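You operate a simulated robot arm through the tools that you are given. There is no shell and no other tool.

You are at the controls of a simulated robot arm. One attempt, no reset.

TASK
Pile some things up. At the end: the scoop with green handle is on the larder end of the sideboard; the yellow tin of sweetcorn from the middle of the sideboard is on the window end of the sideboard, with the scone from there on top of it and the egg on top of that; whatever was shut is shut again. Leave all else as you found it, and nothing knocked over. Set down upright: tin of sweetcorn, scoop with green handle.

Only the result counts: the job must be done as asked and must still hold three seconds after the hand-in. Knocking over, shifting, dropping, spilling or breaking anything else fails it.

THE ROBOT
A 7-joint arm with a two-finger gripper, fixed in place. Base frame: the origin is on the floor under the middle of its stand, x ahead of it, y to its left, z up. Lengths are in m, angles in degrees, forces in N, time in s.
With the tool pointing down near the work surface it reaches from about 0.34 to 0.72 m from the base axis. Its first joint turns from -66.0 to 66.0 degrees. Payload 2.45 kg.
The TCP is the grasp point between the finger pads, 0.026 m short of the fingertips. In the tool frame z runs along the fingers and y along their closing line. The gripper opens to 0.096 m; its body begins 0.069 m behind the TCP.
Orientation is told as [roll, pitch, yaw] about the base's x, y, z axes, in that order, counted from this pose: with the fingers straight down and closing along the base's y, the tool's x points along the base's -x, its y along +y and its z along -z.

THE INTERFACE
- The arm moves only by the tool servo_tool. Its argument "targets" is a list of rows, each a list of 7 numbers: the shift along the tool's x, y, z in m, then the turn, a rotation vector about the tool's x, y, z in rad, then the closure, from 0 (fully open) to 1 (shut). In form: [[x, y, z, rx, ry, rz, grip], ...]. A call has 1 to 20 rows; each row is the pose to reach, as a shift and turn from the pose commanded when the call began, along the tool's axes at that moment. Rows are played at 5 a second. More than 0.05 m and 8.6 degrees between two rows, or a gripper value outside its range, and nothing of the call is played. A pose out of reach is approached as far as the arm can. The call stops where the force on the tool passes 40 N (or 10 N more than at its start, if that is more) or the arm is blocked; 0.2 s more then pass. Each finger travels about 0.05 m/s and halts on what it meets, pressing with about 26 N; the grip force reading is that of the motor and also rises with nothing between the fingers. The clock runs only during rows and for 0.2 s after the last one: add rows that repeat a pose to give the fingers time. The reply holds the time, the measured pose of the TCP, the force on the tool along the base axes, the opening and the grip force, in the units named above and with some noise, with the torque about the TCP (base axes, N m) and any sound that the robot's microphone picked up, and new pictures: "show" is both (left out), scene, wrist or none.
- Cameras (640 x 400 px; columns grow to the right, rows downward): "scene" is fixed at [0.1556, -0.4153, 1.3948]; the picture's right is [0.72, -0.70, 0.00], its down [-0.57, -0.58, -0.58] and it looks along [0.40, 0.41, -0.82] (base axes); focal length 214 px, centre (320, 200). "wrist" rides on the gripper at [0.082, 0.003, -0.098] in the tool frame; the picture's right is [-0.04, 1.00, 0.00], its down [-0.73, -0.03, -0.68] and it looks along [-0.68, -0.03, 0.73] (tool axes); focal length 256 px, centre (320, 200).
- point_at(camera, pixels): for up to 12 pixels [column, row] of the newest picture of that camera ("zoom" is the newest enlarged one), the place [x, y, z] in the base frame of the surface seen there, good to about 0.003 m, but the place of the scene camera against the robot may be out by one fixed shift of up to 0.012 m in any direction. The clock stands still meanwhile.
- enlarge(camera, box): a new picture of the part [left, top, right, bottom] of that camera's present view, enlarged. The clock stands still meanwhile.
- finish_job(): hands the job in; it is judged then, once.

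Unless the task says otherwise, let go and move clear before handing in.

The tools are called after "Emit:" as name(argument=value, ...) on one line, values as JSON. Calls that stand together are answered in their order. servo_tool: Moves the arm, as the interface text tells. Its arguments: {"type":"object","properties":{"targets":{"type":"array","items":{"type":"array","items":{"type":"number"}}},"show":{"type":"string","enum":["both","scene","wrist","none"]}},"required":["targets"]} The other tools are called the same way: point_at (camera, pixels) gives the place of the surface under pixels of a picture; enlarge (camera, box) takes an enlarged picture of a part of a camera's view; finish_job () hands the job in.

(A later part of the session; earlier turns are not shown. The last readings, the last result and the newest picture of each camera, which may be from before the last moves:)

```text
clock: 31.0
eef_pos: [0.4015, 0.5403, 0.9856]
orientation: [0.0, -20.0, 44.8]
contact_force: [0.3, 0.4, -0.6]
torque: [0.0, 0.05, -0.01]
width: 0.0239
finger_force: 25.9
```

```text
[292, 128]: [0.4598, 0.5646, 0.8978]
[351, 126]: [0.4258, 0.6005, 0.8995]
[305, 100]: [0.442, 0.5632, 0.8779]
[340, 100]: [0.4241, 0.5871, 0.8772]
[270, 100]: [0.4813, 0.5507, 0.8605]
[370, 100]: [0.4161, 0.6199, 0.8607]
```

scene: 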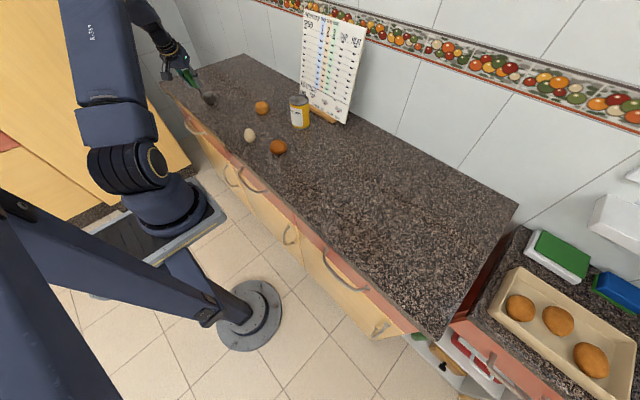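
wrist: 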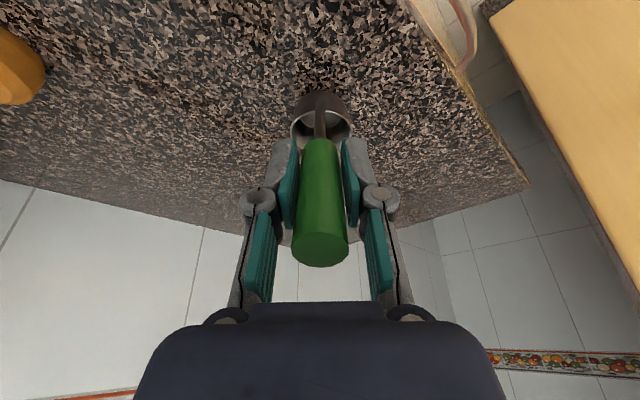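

About 3–4 mm remain by the rim height. I'll continue in 1 mm steps and watch for the force to turn upward.

Emit:
servo_tool(targets=[[0.00034, 0, 0.00094, 0, 0, 0, 1], [0.00068, 0, 0.00188, 0, 0, 0, 1], [0.00068, 0, 0.00188, 0, 0, 0, 1]], show="none")

Emit:
servo_tool(targets=[[0.00034, 0, 0.00094, 0, 0, 0, 1], [0.00034, 0, 0.00094, 0, 0, 0, 1]], show="none")

```text
clock: 31.8
eef_pos: [0.3994, 0.5402, 0.983]
orientation: [-0.1, -20.0, 44.9]
contact_force: [-0.7, 1.0, -2.0]
torque: [-0.06, 0.07, -0.01]
width: 0.0239
finger_force: 26.4
```

```text
clock: 32.4
eef_pos: [0.4018, 0.5396, 0.9823]
orientation: [0.0, -20.0, 44.9]
contact_force: [-0.9, -0.8, 1.8]
torque: [0.03, -0.07, -0.01]
width: 0.0243
finger_force: 26.2
```

The force went from -2.0 to +1.8 N, so the cup is on the counter. I'll open gently to 0.058 m.

Emit:
servo_tool(targets=[[0, 0, 0, 0, 0, 0, 0.74], [0, 0, 0, 0, 0, 0, 0.65], [0, 0, 0, 0, 0, 0, 0.5], [0, 0, 0, 0, 0, 0, 0.4], [0, 0, 0, 0, 0, 0, 0.35], [0, 0, 0, 0, 0, 0, 0.35]])

Emit:
enlarge(camera="scene", box=[160, 50, 240, 110])

```text
clock: 33.8
eef_pos: [0.4014, 0.5393, 0.9823]
orientation: [0.1, -20.0, 44.9]
contact_force: [1.3, -0.1, 0.4]
torque: [0.0, 0.01, -0.01]
width: 0.0622
finger_force: 0.0
```

scene: 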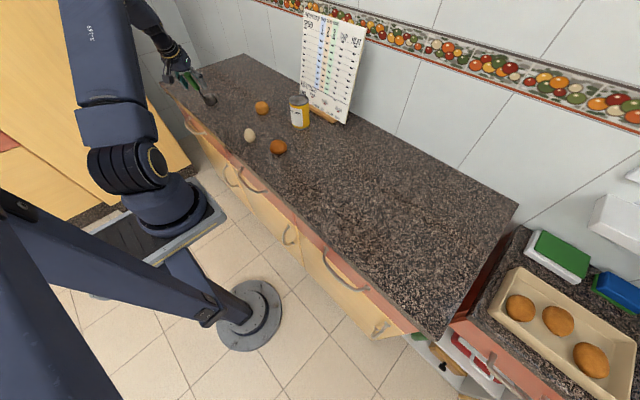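
wrist: 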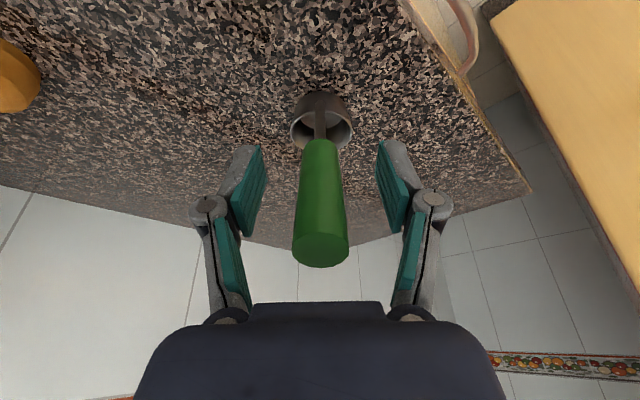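

```text
6.67 times, centred on (200, 80) of scene
```

zoom: 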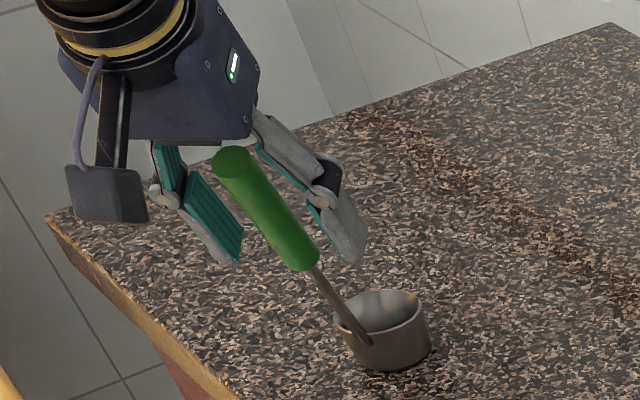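

The scoop stands free on its cup at the larder end. I'll back out along the handle's axis, then straighten the tool.

Emit:
servo_tool(targets=[[0, 0, -0.02, 0, 0, 0, 0.35], [0, 0, -0.05, 0, 0, 0, 0.35], [0, 0, -0.08, 0, 0, 0, 0.35], [0, 0, -0.12, 0, 0, 0, 0.35], [0, 0, -0.15, 0, 0.1, 0, 0.3], [0, 0, -0.17, 0, 0.22, 0, 0.2], [0, 0, -0.17, 0, 0.349, 0, 0.1], [0, 0, -0.17, 0, 0.349, 0, 0]])

Emit:
enlarge(camera="scene", box=[160, 50, 240, 110])

```text
clock: 35.6
eef_pos: [0.3598, 0.4999, 1.1432]
orientation: [0.1, 0.1, 44.9]
contact_force: [0.8, 0.6, 0.4]
torque: [0.04, 0.0, 0.0]
width: 0.0959
finger_force: 0.1
```

scene: 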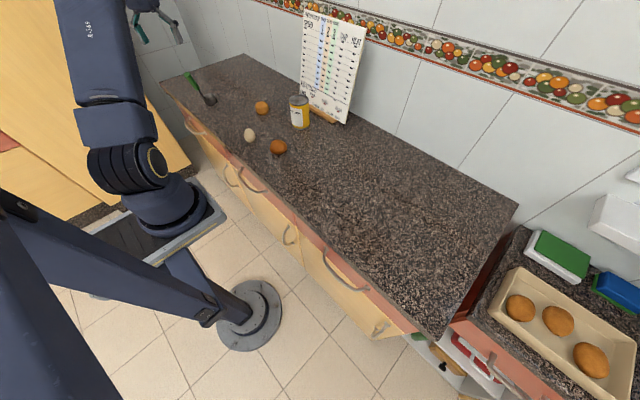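
wrist: 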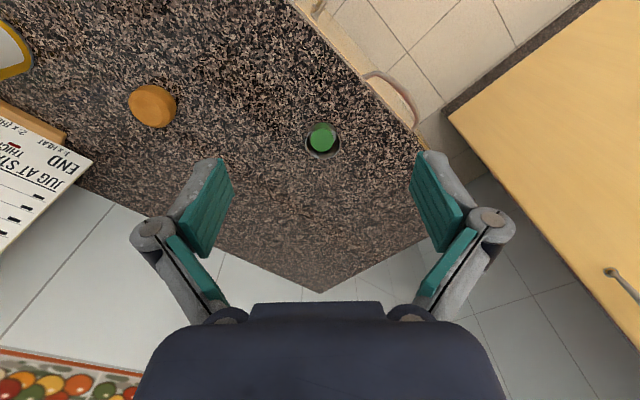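

```text
6.67 times, centred on (200, 80) of scene
```

zoom: 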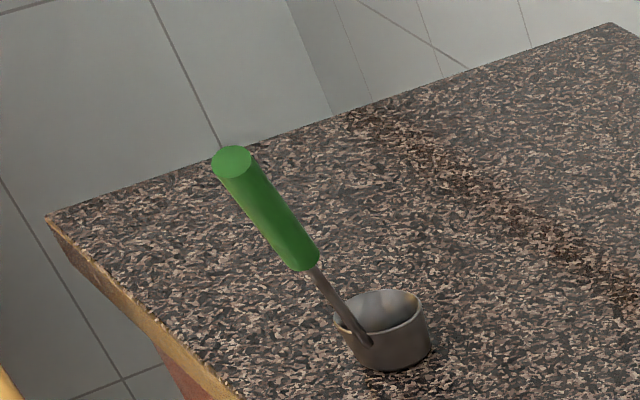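

The scoop is upright and alone at about (0.443,0.586). Next is the tin: I'll move above (0.633,0.19) at yaw 0 with the gripper fully open.

Emit:
servo_tool(targets=[[0.0022, -0.0344, 0, 0, 0, 0.0654, 0], [0.0044, -0.0687, 0, 0, 0, 0.1308, 0], [0.0065, -0.1031, 0, 0, 0, 0.1963, 0], [0.0087, -0.1374, 0, 0, 0, 0.2617, 0], [0.0109, -0.1718, 0, 0, 0, 0.3271, 0], [0.0131, -0.2061, 0, 0, 0, 0.3925, 0], [0.0153, -0.2405, 0, 0, 0, 0.4579, 0], [0.0175, -0.2748, 0, 0, 0, 0.5233, 0], [0.0196, -0.3092, 0, 0, 0, 0.5888, 0], [0.0218, -0.3435, 0, 0, 0, 0.6542, 0], [0.024, -0.3779, 0, 0, 0, 0.7196, 0], [0.0262, -0.4122, 0.013, 0, 0, 0.785, 0], [0.0262, -0.4122, 0.023, 0, 0, 0.785, 0], [0.0262, -0.4122, 0.023, 0, 0, 0.785, 0]])

```text
clock: 38.6
eef_pos: [0.6347, 0.1892, 1.1186]
orientation: [0.0, 0.0, -0.2]
contact_force: [-0.3, 1.0, 0.1]
torque: [0.0, -0.03, 0.02]
width: 0.0961
finger_force: 0.0
```

scene: 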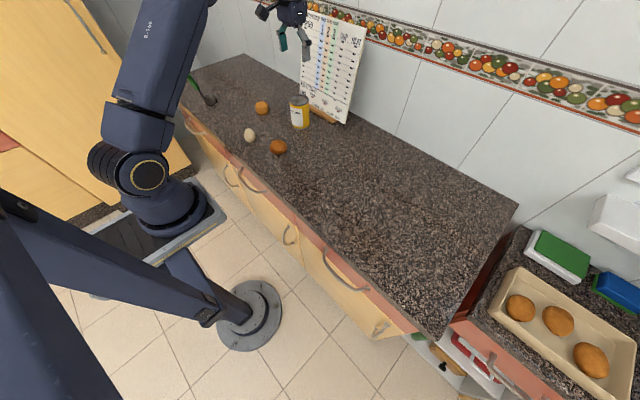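
wrist: 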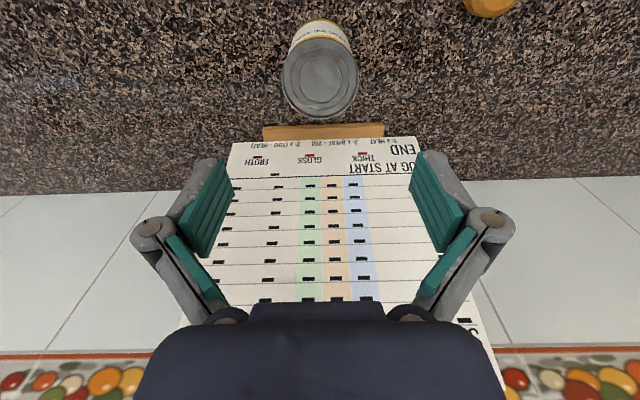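

The tin's top shows at (320,78), centred near (0.633,0.188). I'll enlarge it for its exact outline.

Emit:
enlarge(camera="wrist", box=[260, 10, 388, 130])

Emit:
point_at(camera="wrist", pixels=[[284, 80], [356, 78], [320, 43], [320, 113], [320, 78], [235, 190], [415, 190], [320, 30]])

```text
3.33 times, centred on (324, 70) of wrist
```

zoom: 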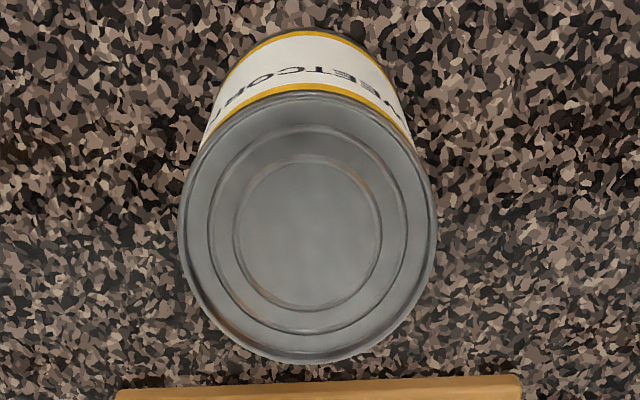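

```text
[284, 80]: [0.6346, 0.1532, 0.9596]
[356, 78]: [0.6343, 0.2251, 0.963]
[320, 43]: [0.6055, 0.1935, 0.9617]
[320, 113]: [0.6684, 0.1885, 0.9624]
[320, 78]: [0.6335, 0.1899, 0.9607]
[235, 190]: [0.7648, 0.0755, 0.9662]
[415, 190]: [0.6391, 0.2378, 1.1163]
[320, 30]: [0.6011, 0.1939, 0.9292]
```

The tin is centred at (0.633,0.189), about 0.074 across, and the open fingers clear it by about 11 mm per side. I'll stop with the fingertips just above its top to check alignment.

Emit:
servo_tool(targets=[[0, 0, 0.04, 0, 0, 0, 0], [0, 0, 0.08, 0, 0, 0, 0], [0, 0, 0.11, 0, 0, 0, 0], [0, 0, 0.122, 0, 0, 0, 0], [0, 0, 0.122, 0, 0, 0, 0]], show="wrist")

```text
clock: 39.8
eef_pos: [0.6336, 0.1893, 0.9962]
orientation: [0.0, 0.0, 0.0]
contact_force: [-0.4, 1.0, 0.1]
torque: [0.0, 0.0, 0.06]
width: 0.096
finger_force: 0.1
```

wrist: 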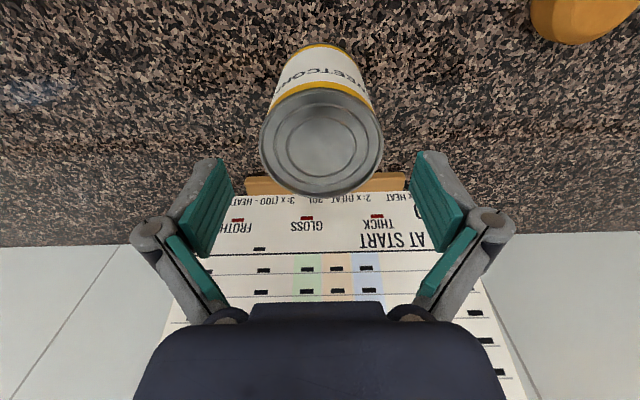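

The tin top at (322,142) is midway between the pads (232 and 412). Going down to z = 0.912.

Emit:
servo_tool(targets=[[0, 0, 0.03, 0, 0, 0, 0], [0, 0, 0.06, 0, 0, 0, 0], [0, 0, 0.084, 0, 0, 0, 0], [0, 0, 0.084, 0, 0, 0, 0]], show="wrist")

```text
clock: 40.8
eef_pos: [0.6353, 0.1905, 0.9112]
orientation: [0.0, 0.0, -0.1]
contact_force: [0.4, 0.4, 0.5]
torque: [-0.02, 0.0, 0.02]
width: 0.0958
finger_force: 0.0
```

wrist: 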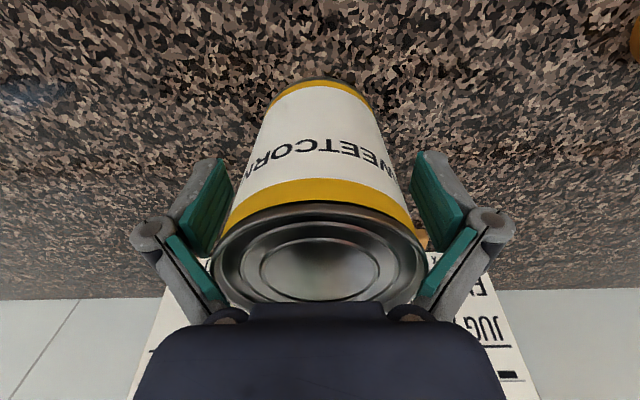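

The tin stands squarely between the fingers with no contact force. Closing on it.

Emit:
servo_tool(targets=[[0, 0, 0, 0, 0, 0, 0.1], [0, 0, 0, 0, 0, 0, 0.18], [0, 0, 0, 0, 0, 0, 0.25], [0, 0, 0, 0, 0, 0, 0.4], [0, 0, 0, 0, 0, 0, 0.6], [0, 0, 0, 0, 0, 0, 0.8], [0, 0, 0, 0, 0, 0, 1], [0, 0, 0, 0, 0, 0, 1]], show="wrist")

Emit:
servo_tool(targets=[[0, 0, -0.003, 0, 0, 0, 1], [0, 0, -0.006, 0, 0, 0, 1], [0, 0, -0.01, 0, 0, 0, 1], [0, 0, -0.01, 0, 0, 0, 1]], show="both")

```text
clock: 42.6
eef_pos: [0.6353, 0.1907, 0.9144]
orientation: [0.1, -0.3, -0.1]
contact_force: [0.1, -4.7, 36.4]
torque: [-0.2, -0.11, 0.08]
width: 0.0864
finger_force: 26.2
```

wrist: 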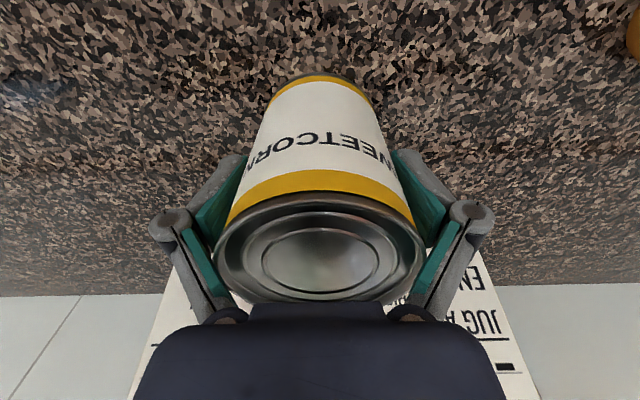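

```text
clock: 43.6
eef_pos: [0.6308, 0.1894, 0.9218]
orientation: [-0.1, 0.2, -0.1]
contact_force: [-0.6, -2.1, 13.8]
torque: [0.11, 0.07, 0.24]
width: 0.0738
finger_force: 25.8
```

scene: 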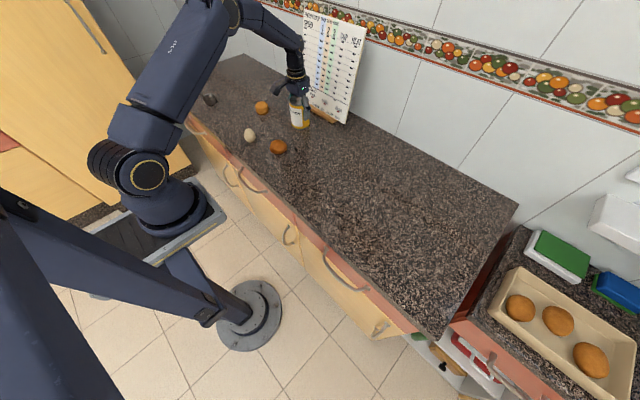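
wrist: 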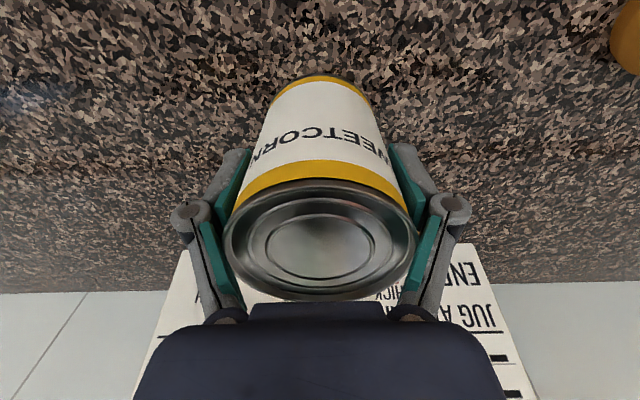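

While closing, the force reached 36 N upward: the inner finger links wedged on the tin's rim because I was too deep. I'll open, rise to about z = 0.94 and grip again there.

Emit:
servo_tool(targets=[[0, 0, 0, 0, 0, 0, 0.2], [0, 0, 0, 0, 0, 0, 0.1], [0, 0, 0, 0, 0, 0, 0], [0, 0, 0, 0, 0, 0, 0], [0, 0, -0.01, 0, 0, 0, 0], [0, 0, -0.018, 0, 0, 0, 0], [0, 0, -0.018, 0, 0, 0, 0]], show="both")

Emit:
enlarge(camera="scene", box=[270, 75, 350, 135])

```text
clock: 45.2
eef_pos: [0.6334, 0.1901, 0.9431]
orientation: [-0.1, -0.1, -0.1]
contact_force: [0.2, 0.8, 0.0]
torque: [0.0, 0.0, 0.02]
width: 0.0961
finger_force: 0.0
```

scene: 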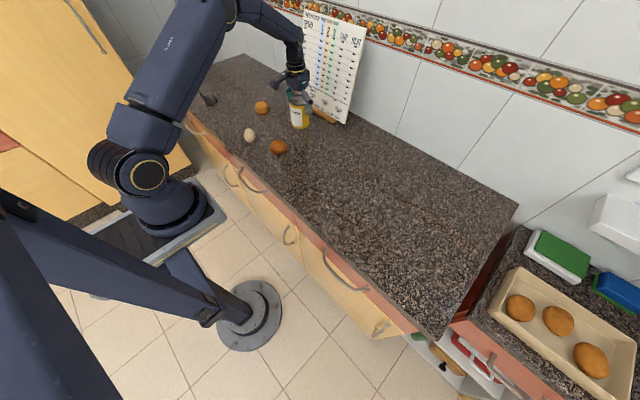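
wrist: 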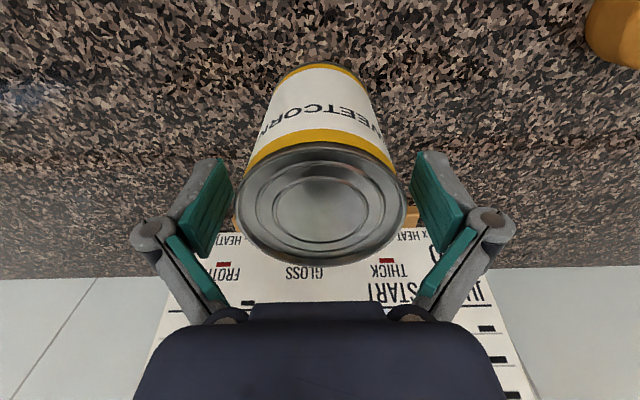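

```text
6.67 times, centred on (310, 105) of scene
```

zoom: 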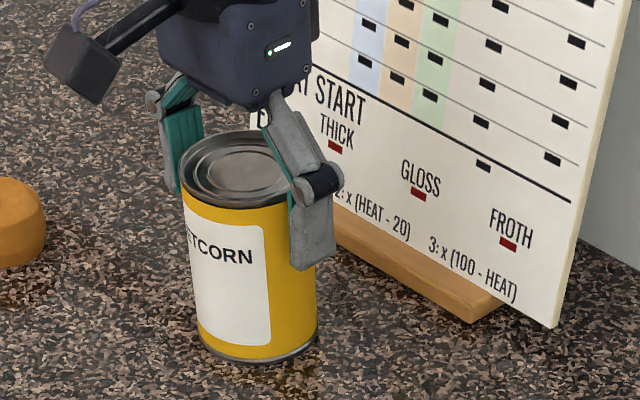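

The tin stands upright, with its rim 19 mm above the TCP and now level with the outer pads. Closing again.

Emit:
servo_tool(targets=[[0, 0, 0, 0, 0, 0, 0.1], [0, 0, 0, 0, 0, 0, 0.18], [0, 0, 0, 0, 0, 0, 0.22], [0, 0, 0, 0, 0, 0, 0.25], [0, 0, 0, 0, 0, 0, 0.3], [0, 0, 0, 0, 0, 0, 0.3]], show="wrist")

```text
clock: 46.6
eef_pos: [0.6337, 0.1883, 0.9416]
orientation: [-0.1, 0.0, -0.2]
contact_force: [0.2, 0.2, 0.7]
torque: [0.08, 0.02, 0.06]
width: 0.0708
finger_force: 25.5
```

wrist: 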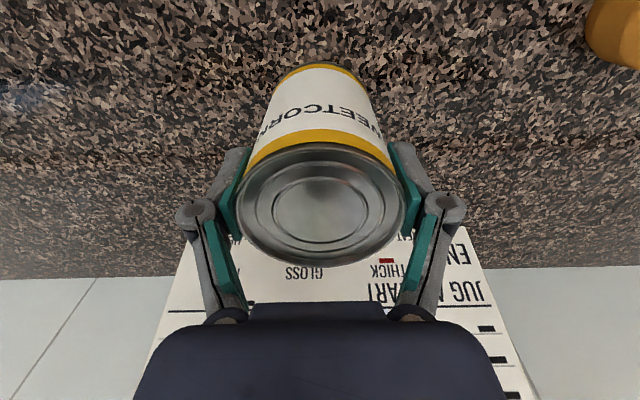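

A clean grip: 0.0708 m, 25.5 N and no vertical force. I'll lift slowly and watch the weight.

Emit:
servo_tool(targets=[[0, 0, 0, 0, 0, 0, 0.6], [0, 0, 0, 0, 0, 0, 1], [0, 0, -0.004, 0, 0, 0, 1], [0, 0, -0.008, 0, 0, 0, 1], [0, 0, -0.012, 0, 0, 0, 1], [0, 0, -0.012, 0, 0, 0, 1]], show="wrist")

Emit:
enlarge(camera="scene", box=[270, 75, 350, 135])

```text
clock: 48.0
eef_pos: [0.6325, 0.1885, 0.9537]
orientation: [-0.1, 0.0, -0.1]
contact_force: [-0.6, 0.2, -3.9]
torque: [0.01, 0.0, 0.0]
width: 0.0709
finger_force: 25.8
```

wrist: 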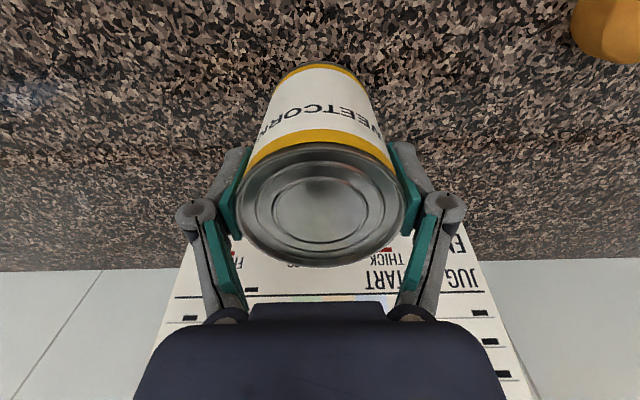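

```text
6.67 times, centred on (310, 105) of scene
```

zoom: 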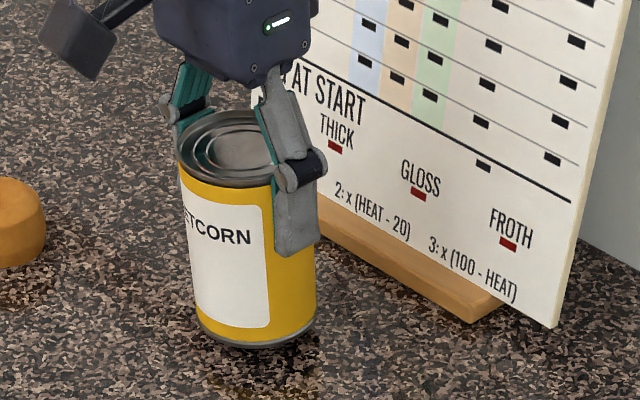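

The tin hangs from the grip, 3.9 N of weight and level. I'll lift it to a safe height and then carry it to the window end.

Emit:
servo_tool(targets=[[0, 0, -0.02, 0, 0, 0, 1], [0, 0, -0.045, 0, 0, 0, 1], [0, 0, -0.07, 0, 0, 0, 1], [0, 0, -0.095, 0, 0, 0, 1], [0, 0, -0.12, 0, 0, 0, 1], [0, 0, -0.135, 0, 0, 0, 1], [0, 0, -0.135, 0, 0, 0, 1]], show="wrist")

Emit:
servo_tool(targets=[[0.0063, -0.0327, 0, 0, 0, 0.034, 1], [0.0126, -0.0654, 0, 0, 0, 0.068, 1], [0.0188, -0.0982, 0, 0, 0, 0.102, 1], [0.0251, -0.1309, 0, 0, 0, 0.136, 1], [0.0314, -0.1636, 0, 0, 0, 0.17, 1], [0.0377, -0.1963, 0, 0, 0, 0.204, 1], [0.0439, -0.2291, 0, 0, 0, 0.238, 1], [0.0502, -0.2618, 0, 0, 0, 0.272, 1], [0.0565, -0.2945, 0, 0, 0, 0.306, 1], [0.0628, -0.3272, 0, 0, 0, 0.34, 1], [0.0691, -0.3599, 0, 0, 0, 0.374, 1], [0.0753, -0.3927, 0, 0, 0, 0.408, 1], [0.0816, -0.4254, 0, 0, 0, 0.442, 1], [0.0879, -0.4581, 0, 0, 0, 0.476, 1], [0.0942, -0.4908, 0, 0, 0, 0.51, 1], [0.1004, -0.5236, 0, 0, 0, 0.544, 1], [0.1067, -0.5563, 0, 0, 0, 0.578, 1], [0.113, -0.589, 0, 0, 0, 0.611, 1], [0.113, -0.589, 0, 0, 0, 0.611, 1]], show="both")

```text
clock: 49.6
eef_pos: [0.6317, 0.19, 1.0892]
orientation: [0.0, 0.1, -0.1]
contact_force: [-0.5, -0.3, -5.3]
torque: [0.03, 0.04, 0.0]
width: 0.0705
finger_force: 25.5
```

wrist: 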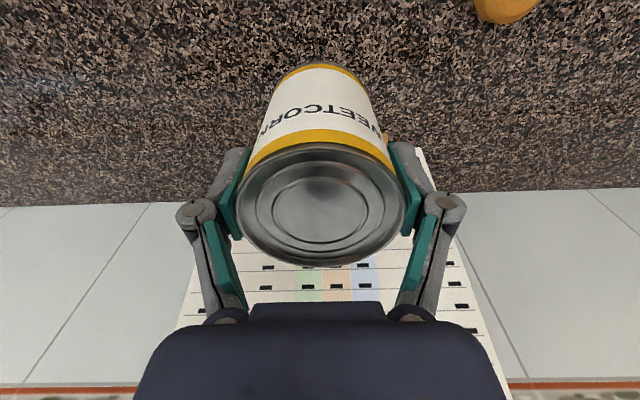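

```text
clock: 53.6
eef_pos: [0.5189, -0.4007, 1.0898]
orientation: [0.0, 0.0, -35.1]
contact_force: [-0.3, 0.1, -4.2]
torque: [0.0, 0.01, 0.03]
width: 0.0707
finger_force: 25.6
```

scene: 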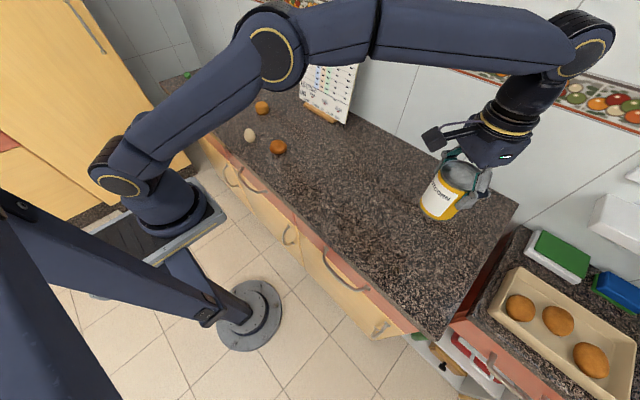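
wrist: 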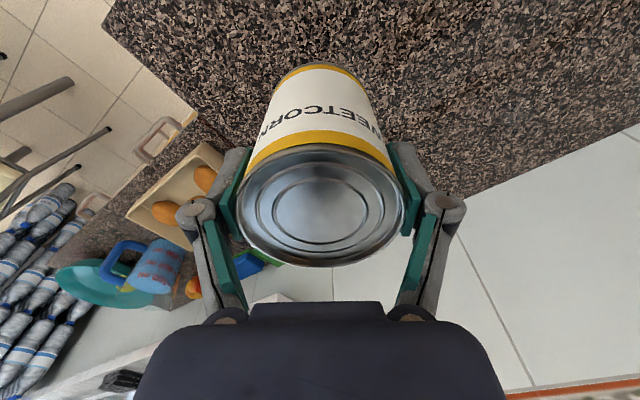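

The tin is over the window end at (0.519,-0.401), level, and unmoved in the grip. I'll lower it 0.141 m, then feel for the counter.

Emit:
servo_tool(targets=[[0, 0, 0.025, 0, 0, 0, 1], [0, 0, 0.05, 0, 0, 0, 1], [0, 0, 0.075, 0, 0, 0, 1], [0, 0, 0.1, 0, 0, 0, 1], [0, 0, 0.12, 0, 0, 0, 1], [0, 0, 0.135, 0, 0, 0, 1], [0, 0, 0.141, 0, 0, 0, 1], [0, 0, 0.141, 0, 0, 0, 1]], show="both")

Emit:
enlarge(camera="scene", box=[390, 160, 510, 250])

```text
clock: 55.4
eef_pos: [0.5195, -0.3988, 0.948]
orientation: [0.0, 0.0, -35.1]
contact_force: [0.2, 0.1, -4.4]
torque: [-0.01, -0.01, -0.02]
width: 0.0707
finger_force: 26.3
```

scene: 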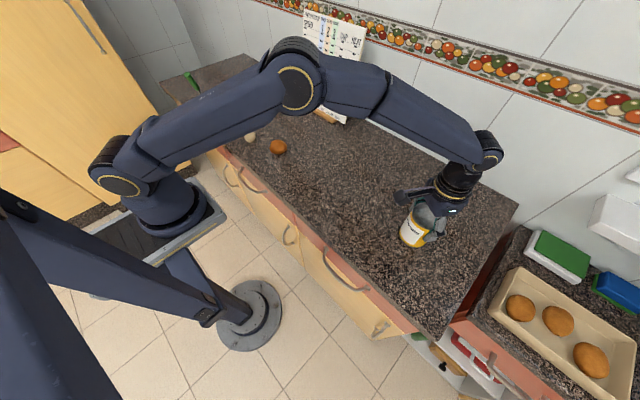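
wrist: 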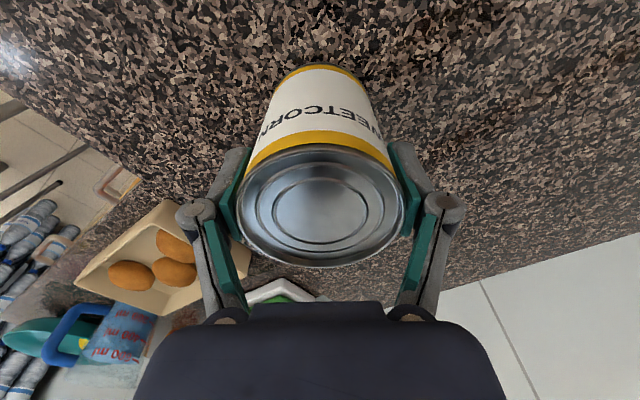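

```text
4.44 times, centred on (450, 205) of scene
```

zoom: 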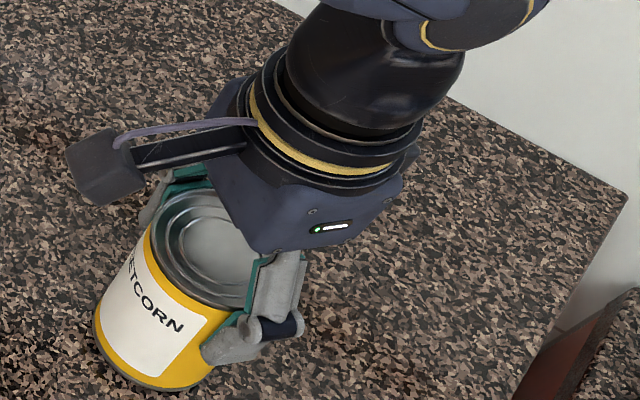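

About 6 mm to go with the weight steady at -4.4 N. Small steps down from here.

Emit:
servo_tool(targets=[[0, 0, 0.0015, 0, 0, 0, 1], [0, 0, 0.003, 0, 0, 0, 1], [0, 0, 0.0045, 0, 0, 0, 1], [0, 0, 0.0045, 0, 0, 0, 1]], show="none")

Emit:
servo_tool(targets=[[0, 0, 0.001, 0, 0, 0, 1], [0, 0, 0.001, 0, 0, 0, 1]], show="none")

```text
clock: 56.4
eef_pos: [0.5184, -0.3985, 0.9424]
orientation: [0.0, 0.0, -35.0]
contact_force: [-0.3, -0.3, -4.2]
torque: [0.02, 0.01, 0.03]
width: 0.0705
finger_force: 26.2
```

```text
clock: 57.0
eef_pos: [0.5184, -0.3981, 0.9424]
orientation: [0.0, -0.1, -35.2]
contact_force: [-0.2, -0.5, -3.5]
torque: [0.01, -0.01, 0.0]
width: 0.0702
finger_force: 25.6
```

Emit:
servo_tool(targets=[[0, 0, 0.001, 0, 0, 0, 1], [0, 0, 0.001, 0, 0, 0, 1]], show="none")

```text
clock: 57.6
eef_pos: [0.5177, -0.3998, 0.9417]
orientation: [0.0, 0.0, -35.1]
contact_force: [-0.5, 2.8, 2.3]
torque: [0.17, 0.16, -0.02]
width: 0.0704
finger_force: 25.9
```

The force went from -3.5 to +2.3 N, so the tin's base has touched the counter. I'll open the fingers gradually.

Emit:
servo_tool(targets=[[0, 0, 0.0005, 0, 0, 0, 0.6], [0, 0, 0.0005, 0, 0, 0, 0.3], [0, 0, 0.0005, 0, 0, 0, 0.24], [0, 0, 0.0005, 0, 0, 0, 0.2], [0, 0, 0.0005, 0, 0, 0, 0.12], [0, 0, 0.0005, 0, 0, 0, 0.0], [0, 0, 0.0005, 0, 0, 0, 0.0], [0, 0, 0.0005, 0, 0, 0, 0.0]], show="both")

Emit:
enlarge(camera="scene", box=[370, 180, 490, 270])

```text
clock: 59.4
eef_pos: [0.5191, -0.3973, 0.9406]
orientation: [-0.1, 0.0, -35.1]
contact_force: [0.1, 1.4, -0.5]
torque: [0.0, -0.01, -0.02]
width: 0.0962
finger_force: 0.1
```

scene: 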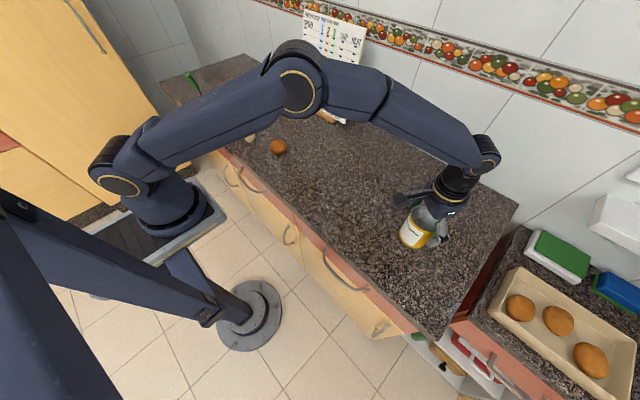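
wrist: 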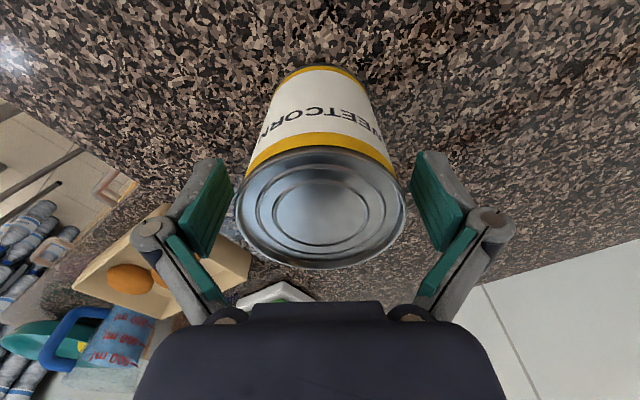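

```text
4.44 times, centred on (430, 225) of scene
```

zoom: 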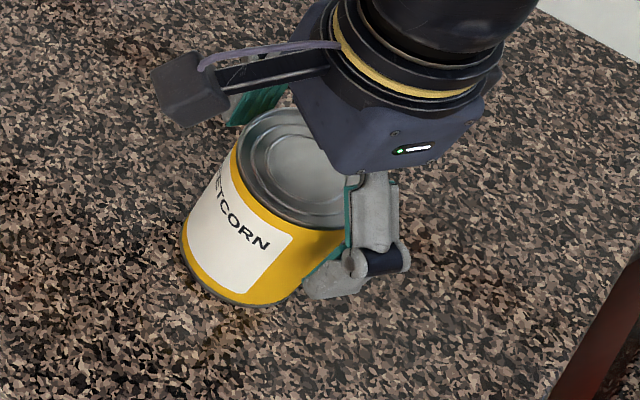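

The tin is free with no residual force. I'll rise straight up and measure its top for the stack.

Emit:
servo_tool(targets=[[0, 0, -0.02, 0, 0, 0, 0], [0, 0, -0.05, 0, 0, 0, 0], [0, 0, -0.09, 0, 0, 0, 0], [0, 0, -0.13, 0, 0, 0, 0], [0, 0, -0.17, 0, 0, 0, 0], [0, 0, -0.18, 0, 0, 0, 0], [0, 0, -0.18, 0, 0, 0, 0]], show="both")

Emit:
enlarge(camera="wrist", box=[260, 10, 388, 130])

Emit:
point_at(camera="wrist", pixels=[[284, 80], [356, 80], [320, 48], [320, 112], [320, 80], [400, 60], [240, 60]])

```text
clock: 61.0
eef_pos: [0.5191, -0.4001, 1.1208]
orientation: [0.0, 0.0, -35.1]
contact_force: [-0.5, -0.1, 0.1]
torque: [-0.01, 0.01, -0.04]
width: 0.0959
finger_force: 0.0
```

scene: 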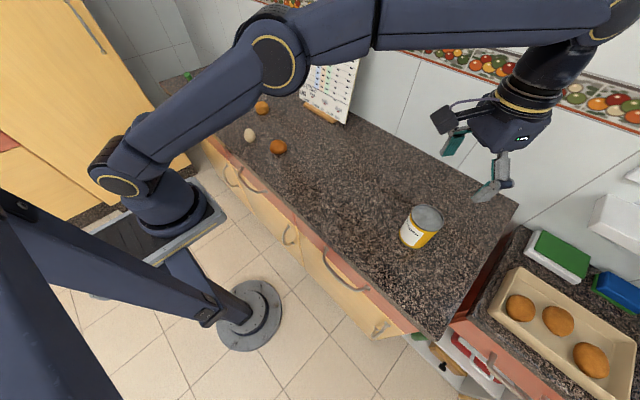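
wrist: 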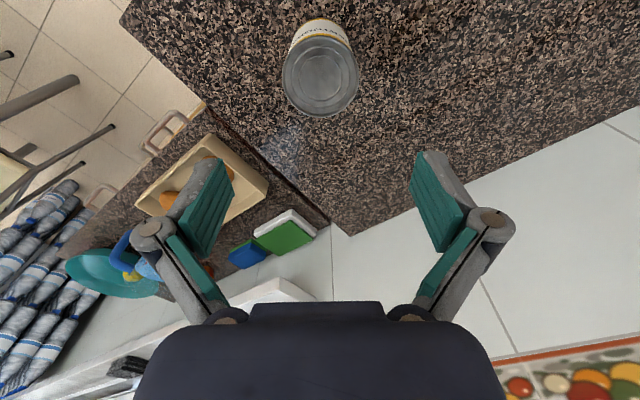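

```text
3.33 times, centred on (324, 70) of wrist
```

zoom: 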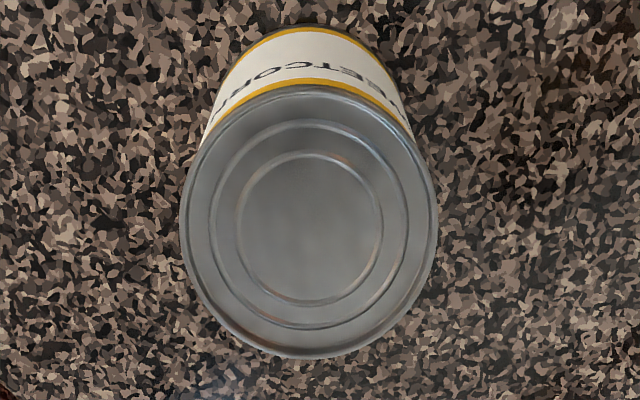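

```text
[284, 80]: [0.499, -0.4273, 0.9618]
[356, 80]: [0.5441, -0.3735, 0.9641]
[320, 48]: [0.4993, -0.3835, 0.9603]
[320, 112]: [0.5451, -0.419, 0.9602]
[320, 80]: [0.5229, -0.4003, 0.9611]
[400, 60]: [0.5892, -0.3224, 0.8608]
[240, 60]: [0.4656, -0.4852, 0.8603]
```

The tin stands at (0.519,-0.399) with its top at 0.961. Next I'll go over the scone for a close look.

Emit:
servo_tool(targets=[[0.0213, 0.0341, 0, 0, 0, -0.0322, 0], [0.0426, 0.0683, 0, 0, 0, -0.0643, 0], [0.0638, 0.1024, 0, 0, 0, -0.0965, 0], [0.0851, 0.1365, 0, 0, 0, -0.1286, 0], [0.1064, 0.1707, 0, 0, 0, -0.1608, 0], [0.1277, 0.2048, 0, 0, 0, -0.193, 0], [0.149, 0.2389, 0, 0, 0, -0.2251, 0], [0.1702, 0.273, 0, 0, 0, -0.2573, 0], [0.1915, 0.3072, 0, 0, 0, -0.2894, 0], [0.2128, 0.3413, 0, 0, 0, -0.3216, 0], [0.2341, 0.3754, 0, 0, 0, -0.3538, 0], [0.2554, 0.4096, 0, 0, 0, -0.3859, 0], [0.2766, 0.4437, 0, 0, 0, -0.4181, 0], [0.2979, 0.4778, 0, 0, 0, -0.4502, 0], [0.3192, 0.512, 0, 0, 0, -0.4824, 0], [0.3405, 0.5461, 0, 0, 0, -0.5146, 0], [0.3618, 0.5802, 0, 0, 0, -0.5467, 0], [0.383, 0.6143, 0, 0, 0, -0.5789, 0], [0.4044, 0.6484, 0, 0, 0, -0.6109, 0], [0.4044, 0.6484, 0, 0, 0, -0.6109, 0]], show="both")

```text
clock: 65.2
eef_pos: [0.5618, 0.3612, 1.1197]
orientation: [-0.1, 0.0, 0.0]
contact_force: [1.1, -0.8, -0.2]
torque: [0.02, 0.02, 0.04]
width: 0.0961
finger_force: 0.1
```

scene: 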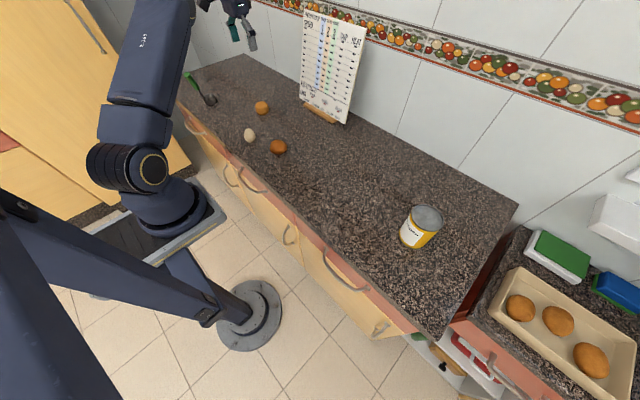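
wrist: 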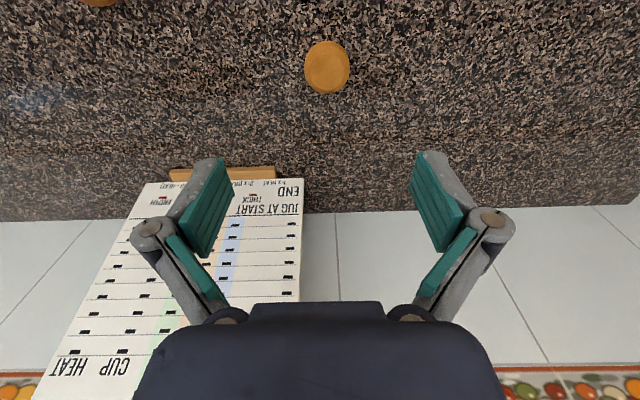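

The scone is at (327,66). I'll enlarge it and measure its size.

Emit:
enlarge(camera="wrist", box=[287, 36, 367, 96])

Emit:
point_at(camera="wrist", pixels=[[306, 68], [349, 68], [327, 43], [327, 92], [327, 66], [327, 58], [327, 76], [316, 66], [338, 66], [335, 82], [300, 50]])

```text
6.67 times, centred on (327, 66) of wrist
```

zoom: 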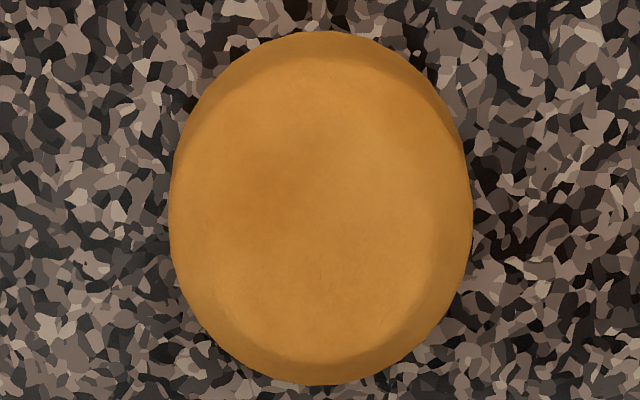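

```text
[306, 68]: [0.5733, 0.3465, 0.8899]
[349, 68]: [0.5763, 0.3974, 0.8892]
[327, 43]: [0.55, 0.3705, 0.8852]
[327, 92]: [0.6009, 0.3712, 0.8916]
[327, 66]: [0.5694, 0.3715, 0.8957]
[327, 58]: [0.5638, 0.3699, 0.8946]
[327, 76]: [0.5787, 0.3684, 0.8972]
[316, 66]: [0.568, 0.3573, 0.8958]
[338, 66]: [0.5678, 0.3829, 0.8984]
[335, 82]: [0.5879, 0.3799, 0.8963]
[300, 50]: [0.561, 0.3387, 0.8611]
```

The scone is 0.051 across and 0.037 tall (top 0.896), centred near (0.573,0.371). I'll shift over it and come down partway to check alignment.

Emit:
servo_tool(targets=[[-0.012, 0.008, 0.03, 0, 0, 0, 0], [-0.012, 0.008, 0.07, 0, 0, 0, 0], [-0.012, 0.008, 0.11, 0, 0, 0, 0.1], [-0.012, 0.008, 0.15, 0, 0, 0, 0.2], [-0.012, 0.008, 0.17, 0, 0, 0, 0.2], [-0.012, 0.008, 0.17, 0, 0, 0, 0.2]], show="wrist")

Emit:
enlarge(camera="wrist", box=[240, 80, 400, 180])

```text
clock: 66.6
eef_pos: [0.5735, 0.3708, 0.9499]
orientation: [0.0, 0.0, -0.1]
contact_force: [0.6, 0.0, -0.3]
torque: [0.06, 0.0, 0.01]
width: 0.0768
finger_force: 0.1
```

wrist: 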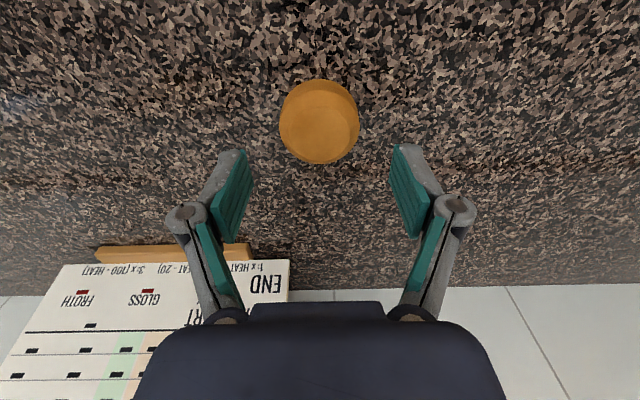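

```text
4.00 times, centred on (320, 130) of wrist
```

zoom: 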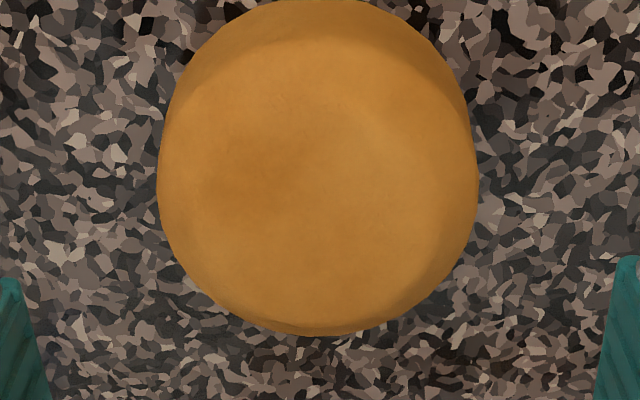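

The scone is centred at column 320 between the pads, and its row (122) matches the spot under the TCP. I'll verify its fore-aft extent.

Emit:
point_at(camera="zoom", pixels=[[160, 185], [476, 185], [318, 328], [318, 8], [318, 45], [318, 100], [318, 180], [318, 260], [318, 310], [220, 180], [420, 180]])

```text
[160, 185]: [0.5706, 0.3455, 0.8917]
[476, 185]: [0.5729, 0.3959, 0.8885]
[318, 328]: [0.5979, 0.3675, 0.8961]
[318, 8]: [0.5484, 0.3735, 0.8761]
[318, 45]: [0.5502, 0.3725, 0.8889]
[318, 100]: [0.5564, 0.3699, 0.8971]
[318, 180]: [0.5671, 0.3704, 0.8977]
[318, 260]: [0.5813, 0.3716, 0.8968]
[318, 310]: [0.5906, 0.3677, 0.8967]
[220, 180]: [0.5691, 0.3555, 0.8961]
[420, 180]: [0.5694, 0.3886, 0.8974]
```

The scone's centre is (0.5735,0.3707), right under the TCP. Going down to z = 0.888, fingertips just above the counter.

Emit:
servo_tool(targets=[[0, 0, 0.02, 0, 0, 0, 0.2], [0, 0, 0.04, 0, 0, 0, 0.2], [0, 0, 0.055, 0, 0, 0, 0.2], [0, 0, 0.0625, 0, 0, 0, 0.2], [0, 0, 0.0625, 0, 0, 0, 0.25]], show="wrist")

```text
clock: 67.8
eef_pos: [0.5733, 0.3707, 0.889]
orientation: [0.0, 0.0, -0.1]
contact_force: [0.6, -0.1, 0.0]
torque: [0.01, 0.01, 0.0]
width: 0.0721
finger_force: 0.0
```

wrist: 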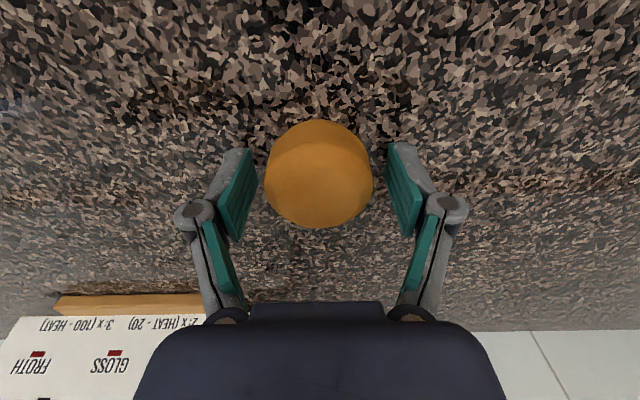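

The scone sits centred at (319,175) between the pads with no contact. I'll close in small steps to learn how grip force builds, which I'll need for the egg.

Emit:
servo_tool(targets=[[0, 0, 0, 0, 0, 0, 0.35], [0, 0, 0, 0, 0, 0, 0.42], [0, 0, 0, 0, 0, 0, 0.455], [0, 0, 0, 0, 0, 0, 0.465], [0, 0, 0, 0, 0, 0, 0.465]], show="none")

Emit:
servo_tool(targets=[[0, 0, 0, 0, 0, 0, 0.475], [0, 0, 0, 0, 0, 0, 0.475]], show="none")

Emit:
servo_tool(targets=[[0, 0, 0, 0, 0, 0, 0.482], [0, 0, 0, 0, 0, 0, 0.482]], show="none")

```text
clock: 69.0
eef_pos: [0.5724, 0.371, 0.8873]
orientation: [-0.1, 0.0, -0.2]
contact_force: [-0.6, -1.5, 2.3]
torque: [0.0, 0.01, -0.03]
width: 0.0534
finger_force: 25.4
```

```text
clock: 69.6
eef_pos: [0.5731, 0.3714, 0.8881]
orientation: [0.0, 0.1, -0.2]
contact_force: [0.1, -0.7, 1.4]
torque: [-0.04, -0.04, -0.05]
width: 0.0532
finger_force: 25.7
```

```text
clock: 70.2
eef_pos: [0.5732, 0.3698, 0.8878]
orientation: [0.0, 0.1, -0.2]
contact_force: [0.2, -0.1, 3.4]
torque: [-0.02, -0.05, 0.02]
width: 0.0532
finger_force: 26.3
```

The scone is gripped at 0.0532 m, and force saturates at about 26 N within 2 mm of squeeze. I'll lift slowly and check the hold.

Emit:
servo_tool(targets=[[0, 0, 0, 0, 0, 0, 0.6], [0, 0, -0.003, 0, 0, 0, 0.6], [0, 0, -0.007, 0, 0, 0, 0.6], [0, 0, -0.012, 0, 0, 0, 0.6], [0, 0, -0.02, 0, 0, 0, 0.6], [0, 0, -0.02, 0, 0, 0, 0.6]], show="both")

Emit:
enlarge(camera="scene", box=[222, 75, 302, 135])

Emit:
enlarge(camera="wrist", box=[220, 100, 420, 240])

```text
clock: 71.6
eef_pos: [0.5731, 0.3732, 0.9078]
orientation: [0.0, 0.1, -0.1]
contact_force: [0.6, -0.2, 0.0]
torque: [0.01, -0.02, 0.02]
width: 0.053
finger_force: 25.8
```

scene: 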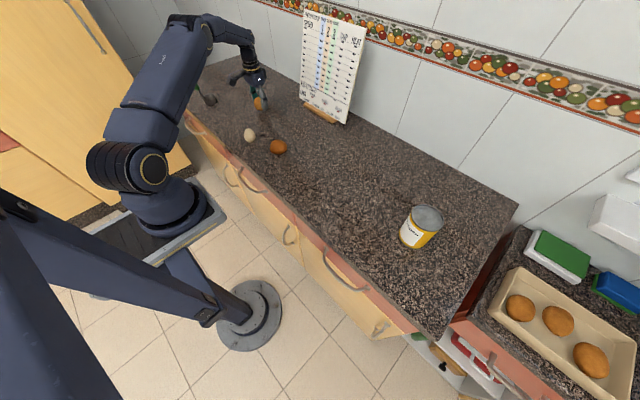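
wrist: 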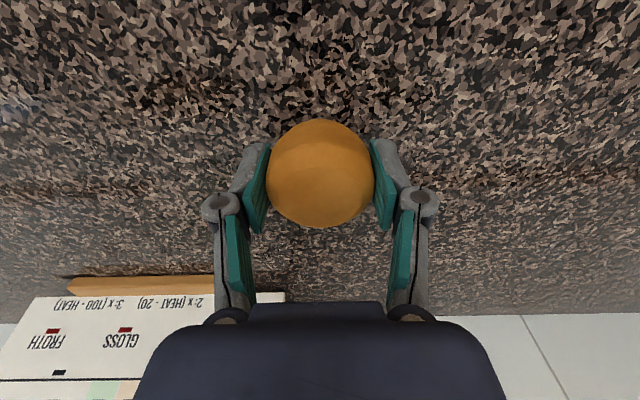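

```text
6.67 times, centred on (262, 105) of scene
```

zoom: 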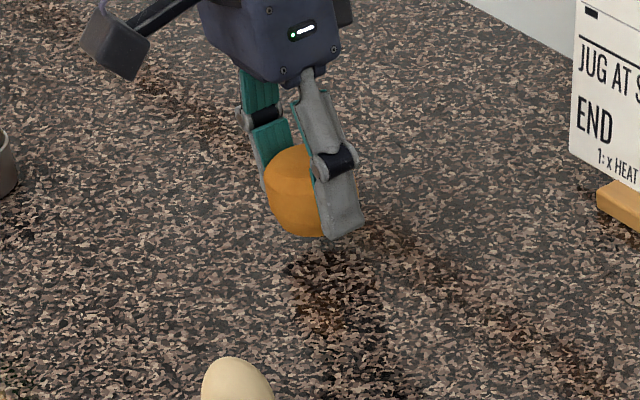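

```text
2.86 times, centred on (320, 170) of wrist
```

zoom: 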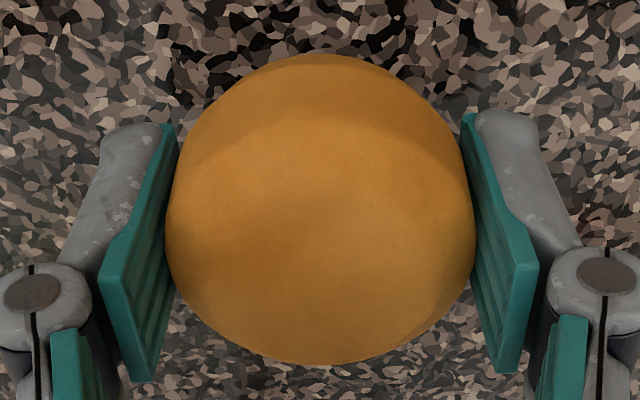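

The scone is lifted with its shadow below, held at 0.053 m. I'll check that its top is level in the grip and find its exact centre.

Emit:
point_at(camera="zoom", pixels=[[320, 160], [320, 220], [320, 280], [320, 330], [230, 230], [410, 230], [260, 180], [380, 180], [320, 355], [320, 62]])

```text
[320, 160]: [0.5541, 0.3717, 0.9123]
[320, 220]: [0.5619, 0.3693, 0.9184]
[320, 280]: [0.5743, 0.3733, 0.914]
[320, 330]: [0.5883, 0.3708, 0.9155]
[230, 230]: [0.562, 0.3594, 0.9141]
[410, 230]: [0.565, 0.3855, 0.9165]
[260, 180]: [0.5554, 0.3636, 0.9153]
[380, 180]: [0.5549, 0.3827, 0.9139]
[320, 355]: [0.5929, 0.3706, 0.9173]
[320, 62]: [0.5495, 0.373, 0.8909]
```

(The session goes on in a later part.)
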